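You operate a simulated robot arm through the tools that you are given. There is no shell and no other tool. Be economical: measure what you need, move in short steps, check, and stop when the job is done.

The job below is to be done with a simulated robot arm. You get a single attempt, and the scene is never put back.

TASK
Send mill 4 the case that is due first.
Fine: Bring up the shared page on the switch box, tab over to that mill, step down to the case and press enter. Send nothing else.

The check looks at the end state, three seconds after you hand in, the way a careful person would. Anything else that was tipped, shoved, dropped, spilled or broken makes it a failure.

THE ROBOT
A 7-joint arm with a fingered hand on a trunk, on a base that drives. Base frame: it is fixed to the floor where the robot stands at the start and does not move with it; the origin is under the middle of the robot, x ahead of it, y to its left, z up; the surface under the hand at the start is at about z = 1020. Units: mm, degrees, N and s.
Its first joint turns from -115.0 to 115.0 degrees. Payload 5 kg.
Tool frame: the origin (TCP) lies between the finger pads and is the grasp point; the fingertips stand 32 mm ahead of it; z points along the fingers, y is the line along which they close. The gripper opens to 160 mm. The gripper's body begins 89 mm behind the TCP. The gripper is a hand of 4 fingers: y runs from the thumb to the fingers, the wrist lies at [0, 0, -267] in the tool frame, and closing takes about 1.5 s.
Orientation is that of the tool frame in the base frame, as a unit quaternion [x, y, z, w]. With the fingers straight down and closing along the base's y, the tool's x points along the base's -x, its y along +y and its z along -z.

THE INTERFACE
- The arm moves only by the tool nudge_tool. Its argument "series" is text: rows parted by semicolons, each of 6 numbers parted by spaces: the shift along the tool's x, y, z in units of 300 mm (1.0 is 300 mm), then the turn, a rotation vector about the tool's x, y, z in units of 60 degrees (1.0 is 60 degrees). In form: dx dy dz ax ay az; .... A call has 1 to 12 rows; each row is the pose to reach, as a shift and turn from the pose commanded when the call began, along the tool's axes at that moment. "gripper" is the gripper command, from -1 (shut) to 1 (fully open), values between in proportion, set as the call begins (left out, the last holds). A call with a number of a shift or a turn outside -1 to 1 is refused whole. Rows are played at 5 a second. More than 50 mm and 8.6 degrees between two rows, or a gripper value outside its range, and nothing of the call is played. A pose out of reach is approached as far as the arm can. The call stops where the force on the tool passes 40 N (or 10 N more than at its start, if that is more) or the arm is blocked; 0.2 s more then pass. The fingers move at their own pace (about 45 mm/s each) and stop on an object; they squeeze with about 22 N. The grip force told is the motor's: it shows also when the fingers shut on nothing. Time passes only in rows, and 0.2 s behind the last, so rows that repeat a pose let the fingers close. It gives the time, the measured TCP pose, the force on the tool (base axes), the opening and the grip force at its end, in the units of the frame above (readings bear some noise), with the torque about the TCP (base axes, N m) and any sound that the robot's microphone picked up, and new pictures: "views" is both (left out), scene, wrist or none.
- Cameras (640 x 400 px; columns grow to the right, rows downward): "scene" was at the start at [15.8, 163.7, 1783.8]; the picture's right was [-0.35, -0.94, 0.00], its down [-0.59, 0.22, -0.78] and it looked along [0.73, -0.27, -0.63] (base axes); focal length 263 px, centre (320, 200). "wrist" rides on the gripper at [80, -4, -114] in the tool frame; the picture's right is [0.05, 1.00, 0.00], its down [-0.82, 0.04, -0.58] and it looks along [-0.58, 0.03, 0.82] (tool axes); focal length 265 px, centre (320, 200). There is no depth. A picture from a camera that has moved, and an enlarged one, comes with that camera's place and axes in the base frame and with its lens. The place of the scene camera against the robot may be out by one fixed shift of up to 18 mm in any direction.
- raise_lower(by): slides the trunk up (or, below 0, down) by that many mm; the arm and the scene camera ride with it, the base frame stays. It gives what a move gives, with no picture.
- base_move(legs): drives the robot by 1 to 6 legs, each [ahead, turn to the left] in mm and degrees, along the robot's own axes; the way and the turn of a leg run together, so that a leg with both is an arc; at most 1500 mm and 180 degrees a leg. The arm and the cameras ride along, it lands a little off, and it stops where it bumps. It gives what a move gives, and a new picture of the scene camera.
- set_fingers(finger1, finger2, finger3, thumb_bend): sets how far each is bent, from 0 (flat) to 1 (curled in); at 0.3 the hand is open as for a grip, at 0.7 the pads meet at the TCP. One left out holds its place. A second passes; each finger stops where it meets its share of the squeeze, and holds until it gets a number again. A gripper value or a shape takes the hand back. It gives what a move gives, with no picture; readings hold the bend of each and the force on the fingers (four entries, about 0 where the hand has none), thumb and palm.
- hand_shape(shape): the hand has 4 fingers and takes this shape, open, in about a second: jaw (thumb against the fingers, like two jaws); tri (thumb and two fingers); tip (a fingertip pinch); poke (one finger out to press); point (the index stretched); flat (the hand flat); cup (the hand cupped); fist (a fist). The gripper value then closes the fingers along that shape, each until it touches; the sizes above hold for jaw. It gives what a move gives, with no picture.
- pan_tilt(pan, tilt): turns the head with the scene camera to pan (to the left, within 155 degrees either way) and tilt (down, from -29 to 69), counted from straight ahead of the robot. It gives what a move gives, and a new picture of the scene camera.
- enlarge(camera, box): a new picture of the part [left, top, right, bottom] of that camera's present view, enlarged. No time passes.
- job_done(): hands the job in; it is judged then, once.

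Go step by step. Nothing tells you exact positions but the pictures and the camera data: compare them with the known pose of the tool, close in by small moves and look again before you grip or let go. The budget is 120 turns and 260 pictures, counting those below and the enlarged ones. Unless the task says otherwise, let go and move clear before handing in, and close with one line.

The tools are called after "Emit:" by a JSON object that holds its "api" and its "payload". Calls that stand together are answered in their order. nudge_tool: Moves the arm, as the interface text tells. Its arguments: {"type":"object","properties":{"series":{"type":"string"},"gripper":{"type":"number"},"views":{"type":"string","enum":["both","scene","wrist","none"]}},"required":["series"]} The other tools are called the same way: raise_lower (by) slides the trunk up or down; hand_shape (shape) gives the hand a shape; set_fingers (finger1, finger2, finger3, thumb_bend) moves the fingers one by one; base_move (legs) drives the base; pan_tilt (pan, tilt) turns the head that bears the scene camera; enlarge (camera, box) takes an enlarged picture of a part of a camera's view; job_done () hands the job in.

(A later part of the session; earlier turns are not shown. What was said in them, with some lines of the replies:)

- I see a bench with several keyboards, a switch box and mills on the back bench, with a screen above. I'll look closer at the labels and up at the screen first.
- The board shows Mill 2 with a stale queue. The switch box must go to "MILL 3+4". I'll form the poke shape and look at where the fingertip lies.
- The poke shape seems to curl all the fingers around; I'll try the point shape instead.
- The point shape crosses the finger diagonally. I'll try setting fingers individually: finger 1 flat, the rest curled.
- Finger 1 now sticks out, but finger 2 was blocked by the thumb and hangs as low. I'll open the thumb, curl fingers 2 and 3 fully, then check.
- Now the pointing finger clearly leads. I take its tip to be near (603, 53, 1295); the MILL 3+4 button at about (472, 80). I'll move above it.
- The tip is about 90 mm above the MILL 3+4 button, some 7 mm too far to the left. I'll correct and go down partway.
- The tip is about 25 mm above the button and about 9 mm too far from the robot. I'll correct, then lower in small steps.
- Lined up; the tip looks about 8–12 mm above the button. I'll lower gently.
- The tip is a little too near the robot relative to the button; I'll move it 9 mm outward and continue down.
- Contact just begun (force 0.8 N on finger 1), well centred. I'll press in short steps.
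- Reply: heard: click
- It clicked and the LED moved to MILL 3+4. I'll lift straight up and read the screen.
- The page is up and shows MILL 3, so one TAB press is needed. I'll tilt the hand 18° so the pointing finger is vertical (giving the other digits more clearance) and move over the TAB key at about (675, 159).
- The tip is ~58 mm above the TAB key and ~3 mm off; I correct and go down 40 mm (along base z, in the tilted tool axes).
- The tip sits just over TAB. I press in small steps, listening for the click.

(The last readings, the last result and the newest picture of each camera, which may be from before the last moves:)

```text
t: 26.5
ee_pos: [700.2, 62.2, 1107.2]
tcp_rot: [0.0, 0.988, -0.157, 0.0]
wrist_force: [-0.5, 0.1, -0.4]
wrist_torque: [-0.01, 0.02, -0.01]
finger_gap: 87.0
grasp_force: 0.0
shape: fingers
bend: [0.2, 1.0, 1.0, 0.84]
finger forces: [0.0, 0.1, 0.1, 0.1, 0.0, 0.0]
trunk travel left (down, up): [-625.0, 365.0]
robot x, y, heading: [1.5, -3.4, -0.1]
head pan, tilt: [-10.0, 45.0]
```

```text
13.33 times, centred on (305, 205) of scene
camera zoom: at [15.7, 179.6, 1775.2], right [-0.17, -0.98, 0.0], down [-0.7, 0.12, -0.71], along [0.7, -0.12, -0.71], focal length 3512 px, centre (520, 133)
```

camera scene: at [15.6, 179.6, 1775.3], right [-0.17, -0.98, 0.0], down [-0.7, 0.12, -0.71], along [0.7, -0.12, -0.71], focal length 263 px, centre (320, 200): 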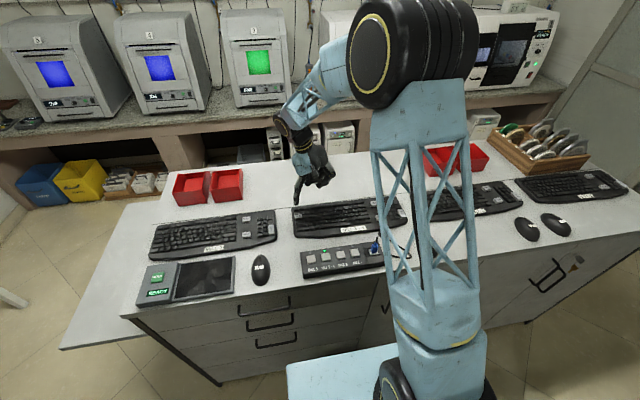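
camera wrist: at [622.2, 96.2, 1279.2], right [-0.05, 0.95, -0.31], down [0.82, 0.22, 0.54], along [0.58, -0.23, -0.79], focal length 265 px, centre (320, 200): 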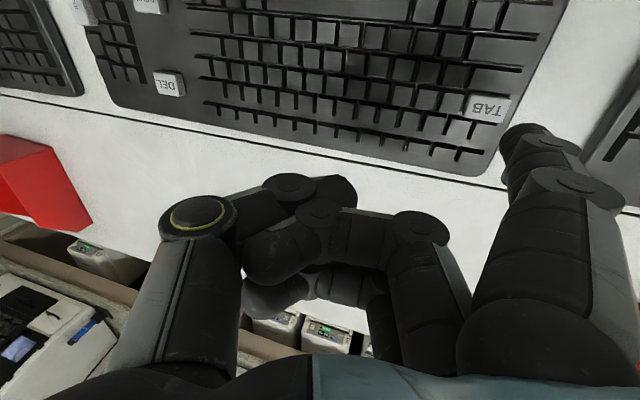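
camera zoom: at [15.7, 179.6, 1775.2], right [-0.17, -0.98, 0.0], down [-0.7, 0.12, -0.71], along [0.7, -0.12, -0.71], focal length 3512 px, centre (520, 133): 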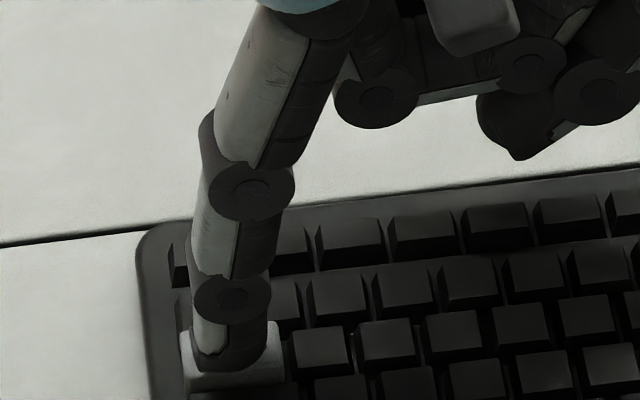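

The tip is slightly toward the front edge of the key; I'll move 4 mm outward and continue.

Emit:
{"api": "nudge_tool", "payload": {"series": "-0.013 0 0 0 0 0;-0.013 0.002 0.006 0 0 0;-0.013 0.003 0.01 0 0 0;-0.013 0.003 0.01 0 0 0", "views": "none"}}

Emit:
{"api": "enlarge", "payload": {"camera": "scene", "box": [285, 190, 325, 220]}}

```text
t: 27.5
ee_pos: [703.5, 60.2, 1104.7]
tcp_rot: [0.0, 0.988, -0.157, 0.0]
wrist_force: [-0.8, 0.4, 0.6]
wrist_torque: [0.01, 0.03, -0.02]
finger_gap: 87.1
grasp_force: 0.1
shape: fingers
bend: [0.2, 1.0, 1.0, 0.84]
finger forces: [0.2, 0.0, 0.1, 0.0, 0.0, 0.1]
trunk travel left (down, up): [-625.0, 365.0]
robot x, y, heading: [-1.2, 0.3, 0.1]
head pan, tilt: [-10.0, 45.0]
```

```text
13.33 times, centred on (305, 205) of scene
camera zoom: at [15.7, 179.6, 1775.2], right [-0.17, -0.98, 0.0], down [-0.7, 0.12, -0.71], along [0.7, -0.12, -0.71], focal length 3512 px, centre (520, 133)
```

zoom: 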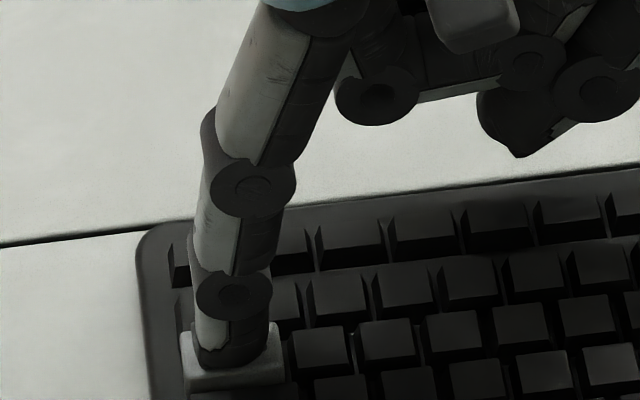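

Emit:
{"api": "nudge_tool", "payload": {"series": "0 0.001 0.003 0 0 0;0 0.002 0.006 0 0 0;0 0.002 0.006 0 0 0", "views": "none"}}

```text
t: 28.3
ee_pos: [702.8, 61.9, 1103.0]
tcp_rot: [0.001, 0.987, -0.158, 0.0]
wrist_force: [0.8, 1.2, 0.4]
wrist_torque: [0.06, 0.0, -0.02]
finger_gap: 87.3
grasp_force: 0.7
shape: fingers
bend: [0.2, 1.0, 1.0, 0.84]
finger forces: [0.6, 0.0, 0.0, 0.1, 0.0, 0.0]
trunk travel left (down, up): [-625.0, 365.0]
robot x, y, heading: [-1.9, -3.6, -0.2]
head pan, tilt: [-10.0, 45.0]
```

Emit:
{"api": "nudge_tool", "payload": {"series": "0 0.001 0.003 0 0 0;0 0.002 0.006 0 0 0;0 0.002 0.006 0 0 0", "views": "none"}}

```text
t: 29.1
ee_pos: [702.7, 61.7, 1100.6]
tcp_rot: [0.0, 0.988, -0.157, 0.0]
wrist_force: [0.0, -0.1, 1.0]
wrist_torque: [0.1, 0.04, -0.01]
finger_gap: 87.3
grasp_force: 0.3
shape: fingers
bend: [0.2, 1.0, 1.0, 0.84]
finger forces: [0.9, 0.0, 0.1, 0.0, 0.1, 0.0]
trunk travel left (down, up): [-625.0, 365.0]
robot x, y, heading: [1.4, 1.2, -0.0]
head pan, tilt: [-10.0, 45.0]
heard: click
```

Click heard. I lift straight up and read the screen.

Emit:
{"api": "nudge_tool", "payload": {"series": "0 -0.016 -0.05 0 0 0;0 -0.047 -0.143 0 0 0;0 -0.062 -0.19 0 0 0;0 -0.062 -0.19 0 0 0", "views": "none"}}

Emit:
{"api": "pan_tilt", "payload": {"pan": 0, "tilt": 5}}

Emit:
{"api": "enlarge", "payload": {"camera": "scene", "box": [280, 115, 420, 202]}}

```text
t: 30.1
ee_pos: [704.8, 60.6, 1161.1]
tcp_rot: [0.0, 0.988, -0.157, 0.0]
wrist_force: [-0.6, 0.5, -0.1]
wrist_torque: [0.03, -0.02, -0.01]
finger_gap: 87.1
grasp_force: 0.0
shape: fingers
bend: [0.2, 1.0, 1.0, 0.84]
finger forces: [0.1, 0.0, 0.0, 0.0, 0.0, 0.1]
trunk travel left (down, up): [-625.0, 365.0]
robot x, y, heading: [-1.0, -1.9, -0.1]
head pan, tilt: [-10.0, 45.0]
```

```text
t: 31.2
ee_pos: [702.8, 61.6, 1161.7]
tcp_rot: [0.0, 0.988, -0.157, 0.0]
wrist_force: [0.4, 0.4, 0.0]
wrist_torque: [0.0, 0.01, 0.0]
finger_gap: 87.1
grasp_force: 0.0
shape: fingers
bend: [0.2, 1.0, 1.0, 0.84]
finger forces: [0.1, 0.0, 0.0, 0.0, 0.0, 0.1]
trunk travel left (down, up): [-625.0, 365.0]
robot x, y, heading: [0.8, 1.6, 0.2]
head pan, tilt: [0.0, 5.0]
camera scene: at [27.5, 193.7, 1838.2], right [0.0, -1.0, 0.0], down [-0.09, 0.0, -1.0], along [1.0, 0.0, -0.09], focal length 263 px, centre (320, 200)
```

scene: 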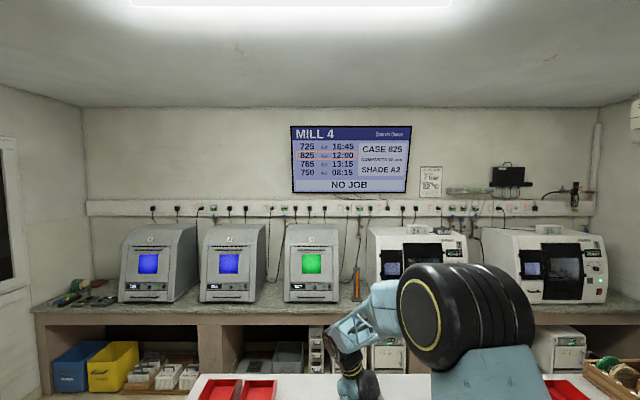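

```text
4.57 times, centred on (350, 158) of scene
camera zoom: at [27.5, 193.7, 1838.2], right [0.0, -1.0, 0.0], down [-0.09, 0.0, -1.0], along [1.0, 0.0, -0.09], focal length 1204 px, centre (183, 390)
```

zoom: 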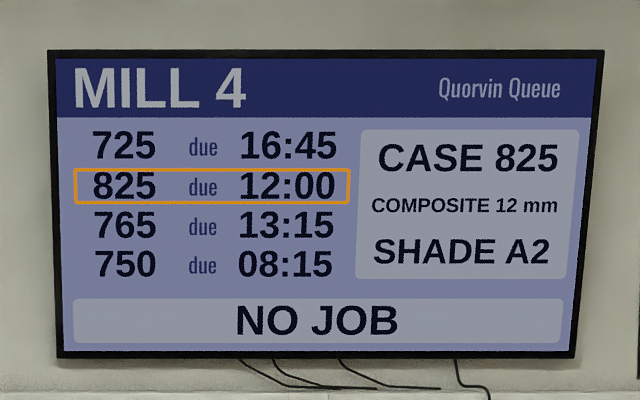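

Mill 4 is up with 825 selected; the earliest due is 750 (08:15), two steps down. I go to the DOWN key at about 58 mm nearer and 299 mm to the right of TAB.

Emit:
{"api": "nudge_tool", "payload": {"series": "0.028 -0.135 0.044 0 0 0;0.055 -0.271 0.088 0 0 0;0.083 -0.406 0.132 0 0 0;0.11 -0.542 0.176 0 0 0;0.138 -0.677 0.22 0 0 0;0.165 -0.812 0.264 0 0 0;0.193 -0.948 0.308 0 0 0;0.193 -0.948 0.308 0 0 0", "views": "wrist"}}

Emit:
{"api": "pan_tilt", "payload": {"pan": -20, "tilt": 45}}

```text
t: 33.0
ee_pos: [647.7, -237.4, 1159.4]
tcp_rot: [-0.001, 0.988, -0.157, 0.0]
wrist_force: [-0.5, -0.1, -0.7]
wrist_torque: [0.04, 0.0, -0.01]
finger_gap: 86.9
grasp_force: 0.0
shape: fingers
bend: [0.2, 1.0, 1.0, 0.84]
finger forces: [0.0, 0.1, 0.0, 0.1, 0.1, 0.0]
trunk travel left (down, up): [-625.0, 365.0]
robot x, y, heading: [-0.3, -1.3, -0.3]
head pan, tilt: [0.0, 5.0]
camera wrist: at [565.7, -206.3, 1268.5], right [-0.05, 0.95, -0.31], down [0.82, 0.22, 0.54], along [0.58, -0.22, -0.79], focal length 265 px, centre (320, 200)
```

wrist: 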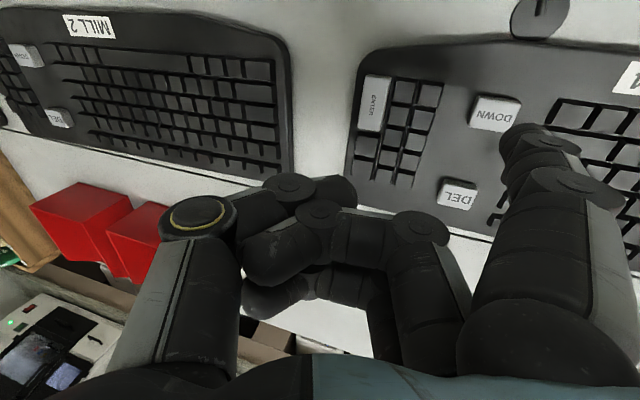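

```text
t: 34.1
ee_pos: [647.5, -237.9, 1159.5]
tcp_rot: [0.0, 0.987, -0.158, -0.001]
wrist_force: [0.0, -0.1, -0.5]
wrist_torque: [0.01, 0.02, 0.02]
finger_gap: 87.1
grasp_force: 0.2
shape: fingers
bend: [0.2, 1.0, 1.0, 0.84]
finger forces: [0.0, 0.0, 0.0, 0.0, 0.0, 0.0]
trunk travel left (down, up): [-625.0, 365.0]
robot x, y, heading: [-1.3, -1.7, 0.0]
head pan, tilt: [-20.0, 45.0]
camera scene: at [12.0, 165.8, 1775.3], right [-0.34, -0.94, 0.0], down [-0.66, 0.24, -0.71], along [0.66, -0.24, -0.71], focal length 263 px, centre (320, 200)
```

scene: 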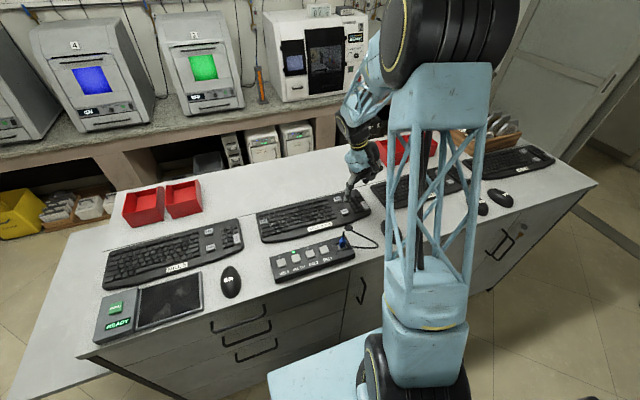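

Emit:
{"api": "enlarge", "payload": {"camera": "scene", "box": [325, 160, 385, 220]}}

```text
6.67 times, centred on (355, 190) of scene
camera zoom: at [12.0, 165.8, 1775.3], right [-0.34, -0.94, 0.0], down [-0.66, 0.24, -0.71], along [0.66, -0.24, -0.71], focal length 1756 px, centre (87, 267)
```

zoom: 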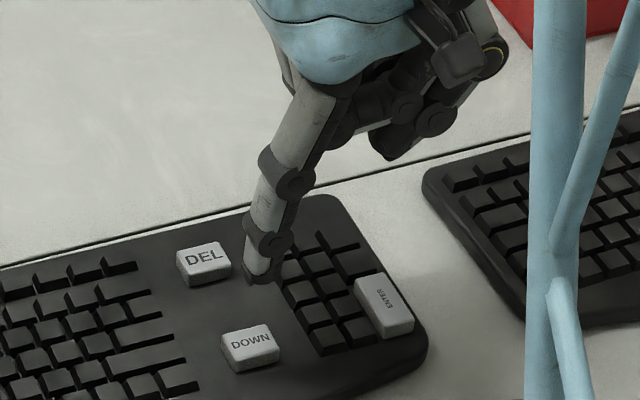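

Well aligned over DOWN; a 2 mm correction and 42 mm down.

Emit:
{"api": "nudge_tool", "payload": {"series": "-0.003 0.016 0.043 0 0 0;-0.003 0.032 0.087 0 0 0;-0.003 0.05 0.131 0 0 0;-0.003 0.05 0.131 0 0 0", "views": "none"}}

Emit:
{"api": "enlarge", "payload": {"camera": "scene", "box": [330, 180, 370, 220]}}

```text
t: 35.1
ee_pos: [647.8, -235.5, 1118.4]
tcp_rot: [0.0, 0.987, -0.158, 0.0]
wrist_force: [-0.5, -0.1, 0.6]
wrist_torque: [0.0, -0.02, 0.01]
finger_gap: 87.0
grasp_force: 0.0
shape: fingers
bend: [0.2, 1.0, 1.0, 0.84]
finger forces: [0.0, 0.0, 0.0, 0.0, 0.0, 0.0]
trunk travel left (down, up): [-625.0, 365.0]
robot x, y, heading: [-0.6, -0.6, 0.0]
head pan, tilt: [-20.0, 45.0]
```

```text
10.00 times, centred on (350, 200) of scene
camera zoom: at [12.0, 165.7, 1775.3], right [-0.34, -0.94, 0.0], down [-0.66, 0.24, -0.71], along [0.66, -0.24, -0.71], focal length 2634 px, centre (20, 200)
```

zoom: 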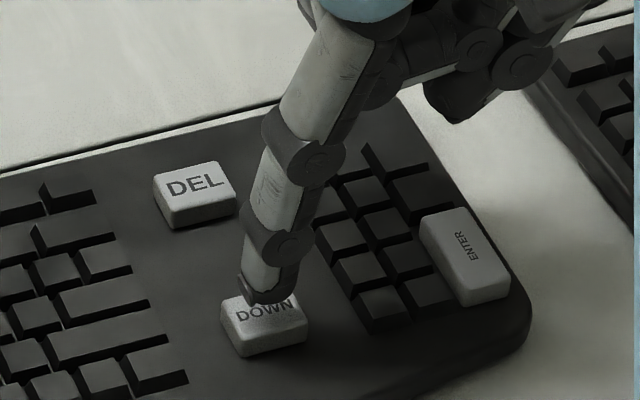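

Emit:
{"api": "nudge_tool", "payload": {"series": "0 0.005 0.014 0 0 0;0 0.009 0.029 0 0 0;0 0.009 0.029 0 0 0", "views": "none"}}

Emit:
{"api": "enlarge", "payload": {"camera": "scene", "box": [330, 180, 370, 220]}}

```text
t: 35.9
ee_pos: [645.8, -235.1, 1110.4]
tcp_rot: [0.0, 0.988, -0.157, 0.0]
wrist_force: [0.7, -0.2, -0.6]
wrist_torque: [-0.02, -0.01, -0.01]
finger_gap: 87.0
grasp_force: 0.0
shape: fingers
bend: [0.2, 1.0, 1.0, 0.84]
finger forces: [0.0, 0.0, 0.0, 0.0, 0.0, 0.1]
trunk travel left (down, up): [-625.0, 365.0]
robot x, y, heading: [-0.3, 0.4, -0.2]
head pan, tilt: [-20.0, 45.0]
```

```text
10.00 times, centred on (350, 200) of scene
camera zoom: at [12.0, 165.7, 1775.3], right [-0.34, -0.94, 0.0], down [-0.66, 0.24, -0.71], along [0.66, -0.24, -0.71], focal length 2634 px, centre (20, 200)
```

zoom: 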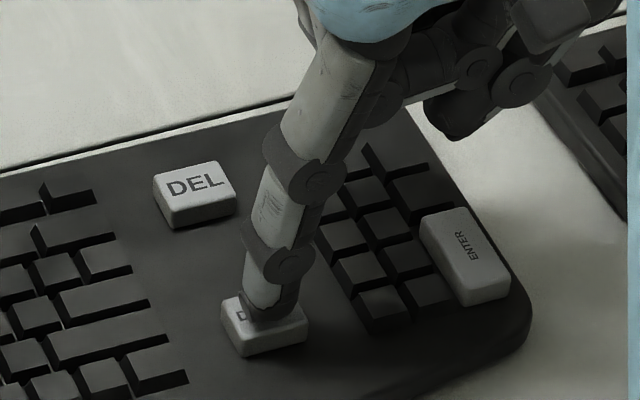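

Emit:
{"api": "nudge_tool", "payload": {"series": "-0.01 0.002 0.006 0 0 0;-0.01 0.004 0.012 0 0 0;-0.01 0.005 0.016 0 0 0;-0.01 0.005 0.016 0 0 0", "views": "none"}}

Emit:
{"api": "enlarge", "payload": {"camera": "scene", "box": [330, 180, 370, 220]}}

```text
t: 36.9
ee_pos: [649.1, -235.4, 1104.8]
tcp_rot: [0.0, 0.988, -0.157, 0.0]
wrist_force: [0.0, 0.2, 0.6]
wrist_torque: [0.02, -0.01, 0.04]
finger_gap: 86.8
grasp_force: 0.0
shape: fingers
bend: [0.2, 1.0, 1.0, 0.84]
finger forces: [0.1, 0.0, 0.0, 0.1, 0.1, 0.1]
trunk travel left (down, up): [-625.0, 365.0]
robot x, y, heading: [1.0, -0.7, 0.1]
head pan, tilt: [-20.0, 45.0]
```

```text
10.00 times, centred on (350, 200) of scene
camera zoom: at [12.0, 165.7, 1775.3], right [-0.34, -0.94, 0.0], down [-0.66, 0.24, -0.71], along [0.66, -0.24, -0.71], focal length 2634 px, centre (20, 200)
```

zoom: 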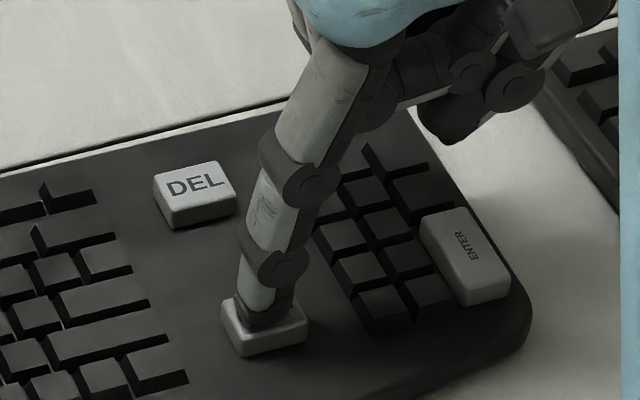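

Centred on DOWN and close to contact; pressing in small steps.

Emit:
{"api": "nudge_tool", "payload": {"series": "0 0.001 0.004 0 0 0;0 0.002 0.007 0 0 0;0 0.002 0.007 0 0 0", "views": "none"}}

```text
t: 37.7
ee_pos: [647.9, -236.5, 1101.6]
tcp_rot: [0.0, 0.987, -0.158, 0.001]
wrist_force: [0.9, 0.3, 1.1]
wrist_torque: [0.08, 0.01, -0.08]
finger_gap: 86.9
grasp_force: 0.1
shape: fingers
bend: [0.2, 1.0, 1.0, 0.84]
finger forces: [0.5, 0.1, 0.1, 0.1, 0.1, 0.0]
trunk travel left (down, up): [-625.0, 365.0]
robot x, y, heading: [-0.2, 1.6, 0.0]
head pan, tilt: [-20.0, 45.0]
```

Emit:
{"api": "nudge_tool", "payload": {"series": "0 0.001 0.003 0 0 0;0 0.002 0.006 0 0 0;0 0.002 0.006 0 0 0", "views": "none"}}

```text
t: 38.5
ee_pos: [647.9, -235.2, 1100.3]
tcp_rot: [-0.001, 0.987, -0.158, 0.001]
wrist_force: [-0.9, 0.1, 0.5]
wrist_torque: [0.13, 0.05, 0.04]
finger_gap: 87.0
grasp_force: 0.1
shape: fingers
bend: [0.2, 1.0, 1.0, 0.84]
finger forces: [1.0, 0.0, 0.1, 0.1, 0.0, 0.0]
trunk travel left (down, up): [-625.0, 365.0]
robot x, y, heading: [-1.3, 0.1, -0.1]
head pan, tilt: [-20.0, 45.0]
heard: click
```

Click. I lift 15 mm and check the screen before the second press.

Emit:
{"api": "nudge_tool", "payload": {"series": "0 -0.005 -0.016 0 0 0;0 -0.0155 -0.0476 0 0 0;0 -0.0155 -0.0476 0 0 0", "views": "none"}}

Emit:
{"api": "pan_tilt", "payload": {"pan": 0, "tilt": 5}}

Emit:
{"api": "enlarge", "payload": {"camera": "scene", "box": [280, 115, 420, 202]}}

```text
t: 39.3
ee_pos: [649.6, -236.4, 1116.5]
tcp_rot: [0.0, 0.988, -0.157, 0.0]
wrist_force: [0.3, -0.3, 0.1]
wrist_torque: [-0.03, 0.01, -0.01]
finger_gap: 87.0
grasp_force: 0.0
shape: fingers
bend: [0.2, 1.0, 1.0, 0.84]
finger forces: [0.0, 0.0, 0.0, 0.0, 0.0, 0.0]
trunk travel left (down, up): [-625.0, 365.0]
robot x, y, heading: [0.2, -0.6, 0.2]
head pan, tilt: [-20.0, 45.0]
```

```text
t: 40.3
ee_pos: [649.8, -237.7, 1115.6]
tcp_rot: [0.0, 0.987, -0.158, -0.001]
wrist_force: [-0.7, -0.6, 0.2]
wrist_torque: [0.01, -0.01, 0.0]
finger_gap: 86.9
grasp_force: 0.1
shape: fingers
bend: [0.2, 1.0, 1.0, 0.84]
finger forces: [0.1, 0.0, 0.1, 0.1, 0.0, 0.0]
trunk travel left (down, up): [-625.0, 365.0]
robot x, y, heading: [2.0, -1.4, 0.1]
head pan, tilt: [0.0, 5.0]
camera scene: at [27.4, 193.5, 1838.2], right [0.0, -1.0, 0.0], down [-0.09, 0.0, -1.0], along [1.0, 0.0, -0.09], focal length 263 px, centre (320, 200)
```

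scene: 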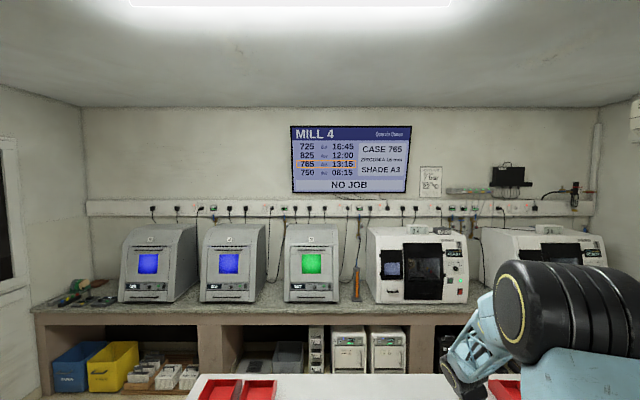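

```text
4.57 times, centred on (350, 158) of scene
camera zoom: at [27.4, 193.5, 1838.2], right [0.0, -1.0, 0.0], down [-0.09, 0.0, -1.0], along [1.0, 0.0, -0.09], focal length 1204 px, centre (183, 390)
```

zoom: 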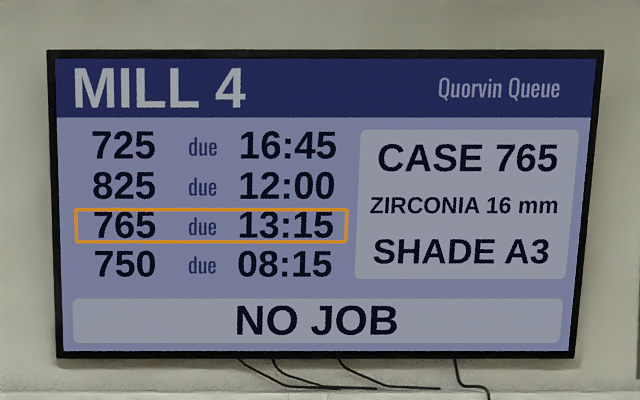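

The selection moved to 765. One more identical press of DOWN, in steps to the same depth.

Emit:
{"api": "nudge_tool", "payload": {"series": "0 0.006 0.018 0 0 0;0 0.011 0.034 0 0 0;0 0.0135 0.0416 0 0 0;0 0.0155 0.0476 0 0 0;0 0.0155 0.0476 0 0 0", "views": "none"}}

```text
t: 41.5
ee_pos: [649.0, -234.5, 1099.9]
tcp_rot: [0.0, 0.988, -0.157, 0.0]
wrist_force: [-0.3, 0.0, 0.8]
wrist_torque: [0.1, 0.03, -0.01]
finger_gap: 86.9
grasp_force: 0.3
shape: fingers
bend: [0.2, 1.0, 1.0, 0.84]
finger forces: [1.0, 0.0, 0.0, 0.0, 0.1, 0.1]
trunk travel left (down, up): [-625.0, 365.0]
robot x, y, heading: [1.7, -0.1, -0.2]
head pan, tilt: [0.0, 5.0]
heard: click
```

Click. I lift 50 mm and check the screen.

Emit:
{"api": "nudge_tool", "payload": {"series": "0 -0.016 -0.05 0 0 0;0 -0.04 -0.12 0 0 0;0 -0.052 -0.158 0 0 0;0 -0.052 -0.158 0 0 0", "views": "none"}}

Emit:
{"api": "enlarge", "payload": {"camera": "scene", "box": [280, 115, 420, 202]}}

```text
t: 42.5
ee_pos: [648.7, -237.4, 1150.9]
tcp_rot: [0.0, 0.988, -0.156, 0.001]
wrist_force: [-0.3, 0.1, -0.5]
wrist_torque: [0.03, 0.0, -0.02]
finger_gap: 86.9
grasp_force: 0.1
shape: fingers
bend: [0.2, 1.0, 1.0, 0.84]
finger forces: [0.1, 0.0, 0.0, 0.0, 0.0, 0.0]
trunk travel left (down, up): [-625.0, 365.0]
robot x, y, heading: [0.2, -4.1, 0.2]
head pan, tilt: [0.0, 5.0]
```

```text
4.57 times, centred on (350, 158) of scene
camera zoom: at [27.4, 193.5, 1838.3], right [0.0, -1.0, 0.0], down [-0.09, 0.0, -1.0], along [1.0, 0.0, -0.09], focal length 1204 px, centre (183, 390)
```

zoom: 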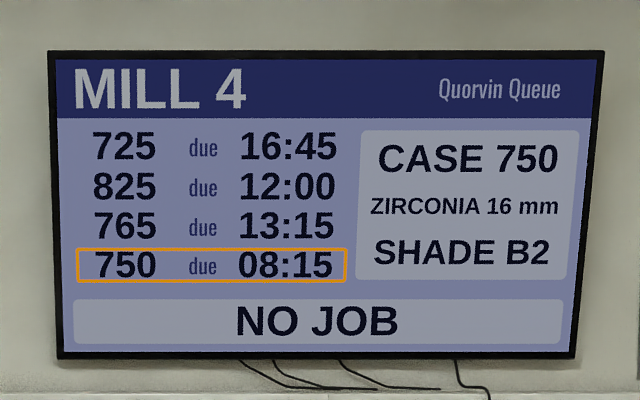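

Case 750 (08:15) is selected. Now over to ENTER, about 87 mm to the right.

Emit:
{"api": "nudge_tool", "payload": {"series": "-0.005 -0.137 0.0445 0 0 0;-0.01 -0.275 0.089 0 0 0;-0.01 -0.275 0.089 0 0 0", "views": "wrist"}}

Emit:
{"api": "pan_tilt", "payload": {"pan": -20, "tilt": 45}}

Emit:
{"api": "enlarge", "payload": {"camera": "scene", "box": [335, 170, 395, 220]}}

```text
t: 43.3
ee_pos: [654.7, -322.5, 1152.3]
tcp_rot: [-0.001, 0.988, -0.157, -0.001]
wrist_force: [0.9, 0.6, -0.6]
wrist_torque: [-0.02, -0.03, 0.01]
finger_gap: 87.2
grasp_force: 0.0
shape: fingers
bend: [0.2, 1.0, 1.0, 0.84]
finger forces: [0.0, 0.0, 0.1, 0.0, 0.0, 0.0]
trunk travel left (down, up): [-625.0, 365.0]
robot x, y, heading: [-1.5, -1.6, 0.1]
head pan, tilt: [0.0, 5.0]
camera wrist: at [573.0, -291.2, 1261.9], right [-0.05, 0.95, -0.31], down [0.81, 0.22, 0.54], along [0.58, -0.22, -0.79], focal length 265 px, centre (320, 200)
```

wrist: 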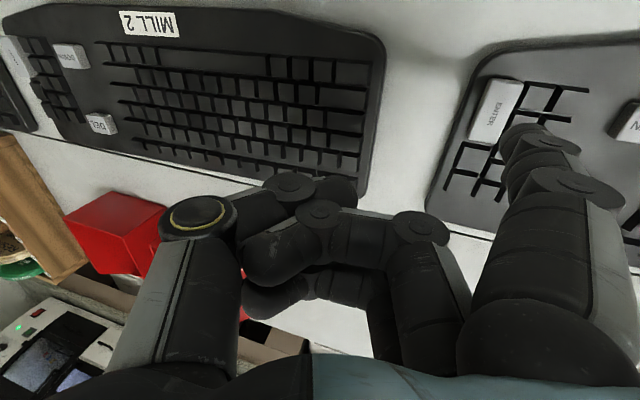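

```text
t: 44.4
ee_pos: [653.5, -321.4, 1152.4]
tcp_rot: [0.0, 0.987, -0.158, -0.001]
wrist_force: [-0.4, -0.5, -0.8]
wrist_torque: [0.04, 0.03, 0.03]
finger_gap: 86.8
grasp_force: 0.1
shape: fingers
bend: [0.2, 1.0, 1.0, 0.84]
finger forces: [0.0, 0.1, 0.0, 0.0, 0.0, 0.1]
trunk travel left (down, up): [-625.0, 365.0]
robot x, y, heading: [0.9, -0.5, -0.1]
head pan, tilt: [-20.0, 45.0]
camera scene: at [12.0, 165.7, 1775.3], right [-0.34, -0.94, 0.0], down [-0.66, 0.24, -0.71], along [0.66, -0.24, -0.71], focal length 263 px, centre (320, 200)
```

scene: 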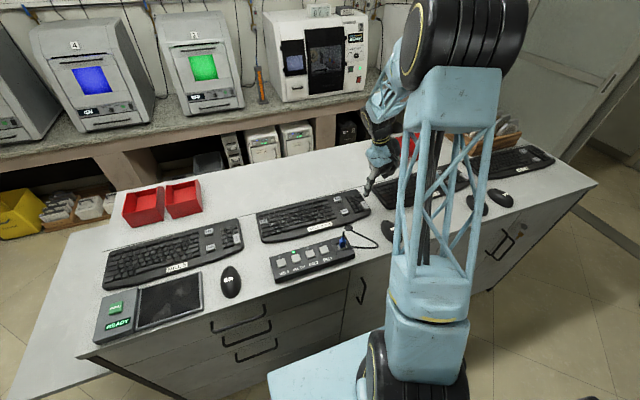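

```text
8.00 times, centred on (365, 195) of scene
camera zoom: at [12.0, 165.7, 1775.3], right [-0.34, -0.94, 0.0], down [-0.66, 0.24, -0.71], along [0.66, -0.24, -0.71], focal length 2107 px, centre (-40, 240)
```

zoom: 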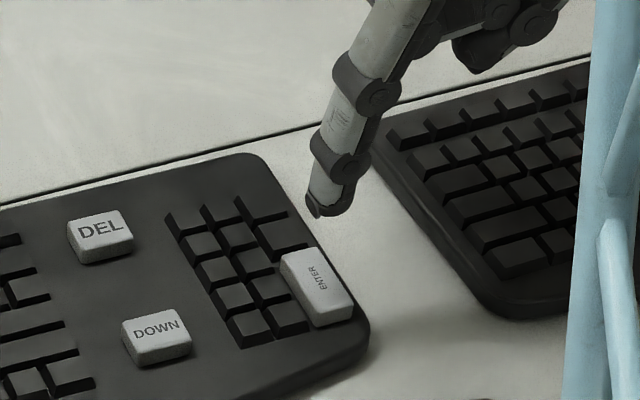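

Aligned above ENTER; going down 38 mm.

Emit:
{"api": "nudge_tool", "payload": {"series": "0 0.014 0.04 0 0 0;0 0.028 0.08 0 0 0;0 0.042 0.12 0 0 0;0 0.042 0.12 0 0 0", "views": "none"}}

Emit:
{"api": "enlarge", "payload": {"camera": "scene", "box": [340, 180, 390, 220]}}

```text
t: 45.4
ee_pos: [653.2, -320.9, 1113.8]
tcp_rot: [0.0, 0.988, -0.158, 0.0]
wrist_force: [-0.6, 0.6, -0.1]
wrist_torque: [-0.02, 0.03, -0.02]
finger_gap: 86.8
grasp_force: 0.1
shape: fingers
bend: [0.2, 1.0, 1.0, 0.84]
finger forces: [0.1, 0.0, 0.1, 0.0, 0.0, 0.0]
trunk travel left (down, up): [-625.0, 365.0]
robot x, y, heading: [3.4, 1.6, -0.0]
head pan, tilt: [-20.0, 45.0]
```

```text
10.00 times, centred on (365, 200) of scene
camera zoom: at [12.0, 165.6, 1775.3], right [-0.34, -0.94, 0.0], down [-0.66, 0.24, -0.71], along [0.66, -0.24, -0.71], focal length 2634 px, centre (-130, 200)
```

zoom: 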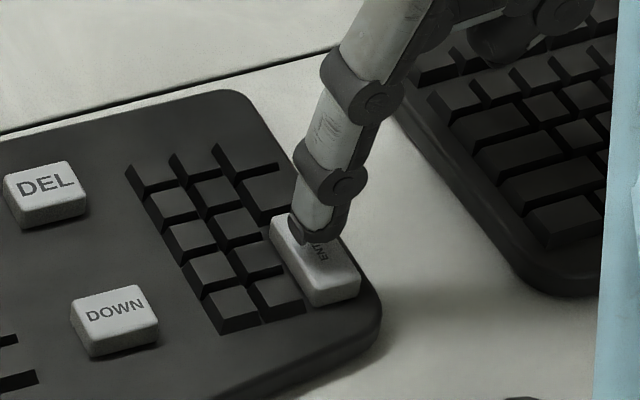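

Emit:
{"api": "nudge_tool", "payload": {"series": "0 0.004 0.012 0 0 0;0 0.008 0.025 0 0 0;0 0.008 0.025 0 0 0", "views": "none"}}

Emit:
{"api": "enlarge", "payload": {"camera": "scene", "box": [340, 180, 390, 220]}}

```text
t: 46.2
ee_pos: [652.1, -320.8, 1105.5]
tcp_rot: [0.0, 0.988, -0.157, 0.0]
wrist_force: [-0.9, 0.8, 0.8]
wrist_torque: [0.01, -0.01, 0.01]
finger_gap: 87.1
grasp_force: 0.1
shape: fingers
bend: [0.2, 1.0, 1.0, 0.84]
finger forces: [0.0, 0.1, 0.0, 0.0, 0.0, 0.1]
trunk travel left (down, up): [-625.0, 365.0]
robot x, y, heading: [0.8, 1.5, 0.2]
head pan, tilt: [-20.0, 45.0]
```

```text
10.00 times, centred on (365, 200) of scene
camera zoom: at [12.0, 165.6, 1775.3], right [-0.34, -0.94, 0.0], down [-0.66, 0.24, -0.71], along [0.66, -0.24, -0.71], focal length 2634 px, centre (-130, 200)
```

zoom: 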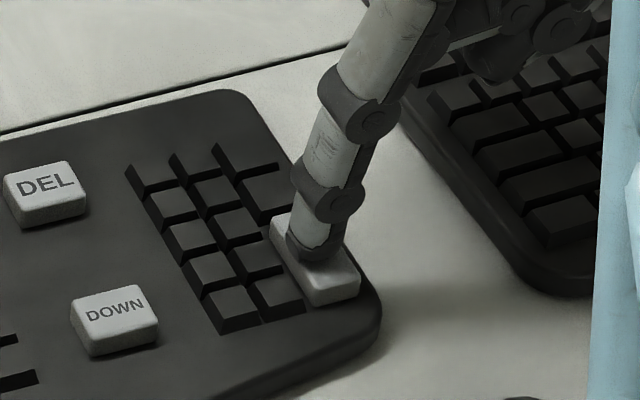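

Good. Now the press, in small steps.

Emit:
{"api": "nudge_tool", "payload": {"series": "0 0.001 0.004 0 0 0;0 0.003 0.009 0 0 0;0 0.003 0.009 0 0 0", "views": "none"}}

```text
t: 47.0
ee_pos: [652.1, -321.7, 1101.5]
tcp_rot: [-0.001, 0.988, -0.156, -0.001]
wrist_force: [0.9, -0.2, 1.0]
wrist_torque: [0.09, -0.02, -0.03]
finger_gap: 86.9
grasp_force: 0.3
shape: fingers
bend: [0.2, 1.0, 1.0, 0.84]
finger forces: [0.6, 0.0, 0.0, 0.0, 0.0, 0.0]
trunk travel left (down, up): [-625.0, 365.0]
robot x, y, heading: [1.0, 1.5, 0.3]
head pan, tilt: [-20.0, 45.0]
```

Emit:
{"api": "nudge_tool", "payload": {"series": "0 0.001 0.003 0 0 0;0 0.002 0.006 0 0 0;0 0.002 0.006 0 0 0", "views": "none"}}

```text
t: 47.8
ee_pos: [651.7, -321.2, 1099.1]
tcp_rot: [0.001, 0.988, -0.157, 0.0]
wrist_force: [1.1, -1.1, 1.3]
wrist_torque: [0.11, 0.04, -0.04]
finger_gap: 86.7
grasp_force: 0.3
shape: fingers
bend: [0.2, 1.0, 1.0, 0.84]
finger forces: [1.3, 0.0, 0.1, 0.1, 0.0, 0.0]
trunk travel left (down, up): [-625.0, 365.0]
robot x, y, heading: [-0.6, -2.6, -0.1]
head pan, tilt: [-20.0, 45.0]
heard: click
```

Click. I lift well clear and check the screen and mill 4.

Emit:
{"api": "nudge_tool", "payload": {"series": "0 -0.016 -0.05 0 0 0;0 -0.047 -0.143 0 0 0;0 -0.09 -0.28 0 0 0;0 -0.13 -0.4 0 0 0;0 -0.13 -0.4 0 0 0", "views": "none"}}

Emit:
{"api": "pan_tilt", "payload": {"pan": 0, "tilt": 5}}

Emit:
{"api": "enlarge", "payload": {"camera": "scene", "box": [280, 115, 420, 202]}}

```text
t: 49.0
ee_pos: [653.6, -321.2, 1226.8]
tcp_rot: [0.0, 0.988, -0.156, -0.001]
wrist_force: [-1.0, -0.7, 0.0]
wrist_torque: [0.02, 0.03, 0.0]
finger_gap: 86.9
grasp_force: 0.1
shape: fingers
bend: [0.2, 1.0, 1.0, 0.84]
finger forces: [0.0, 0.0, 0.1, 0.0, 0.1, 0.1]
trunk travel left (down, up): [-625.0, 365.0]
robot x, y, heading: [3.5, 2.2, 0.3]
head pan, tilt: [-20.0, 45.0]
```

```text
t: 50.1
ee_pos: [653.9, -320.9, 1225.1]
tcp_rot: [0.0, 0.988, -0.157, 0.0]
wrist_force: [-0.5, -0.5, 0.2]
wrist_torque: [-0.01, 0.01, -0.01]
finger_gap: 86.8
grasp_force: 0.2
shape: fingers
bend: [0.2, 1.0, 1.0, 0.84]
finger forces: [0.0, 0.0, 0.1, 0.0, 0.0, 0.1]
trunk travel left (down, up): [-625.0, 365.0]
robot x, y, heading: [-3.2, 0.1, -0.2]
head pan, tilt: [0.0, 5.0]
camera scene: at [27.5, 193.4, 1838.2], right [0.0, -1.0, 0.0], down [-0.09, 0.0, -1.0], along [1.0, 0.0, -0.09], focal length 263 px, centre (320, 200)
```

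scene: 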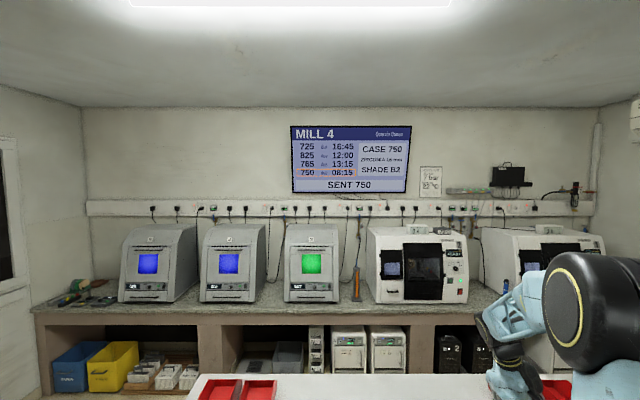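

```text
4.57 times, centred on (350, 158) of scene
camera zoom: at [27.5, 193.4, 1838.2], right [0.0, -1.0, 0.0], down [-0.09, 0.0, -1.0], along [1.0, 0.0, -0.09], focal length 1204 px, centre (183, 390)
```

zoom: 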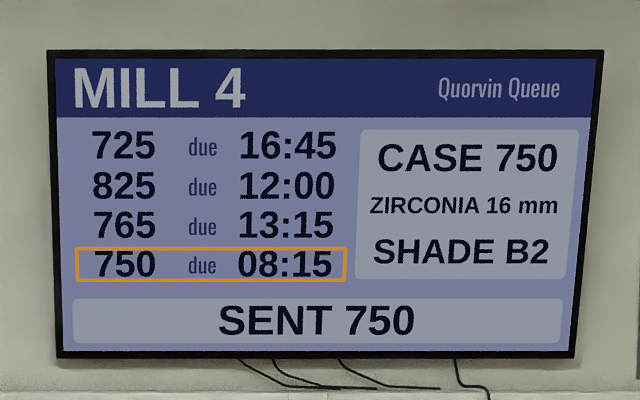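

The screen shows MILL 4 with "SENT 750", and the hand is clear of everything. Handing in.

Emit:
{"api": "job_done", "payload": {}}

```text
The job is handed in.
```

Case 750, due 08:15 and first in mill 4's queue, was sent to mill 4; the screen showed "SENT 750", and I sent nothing else.
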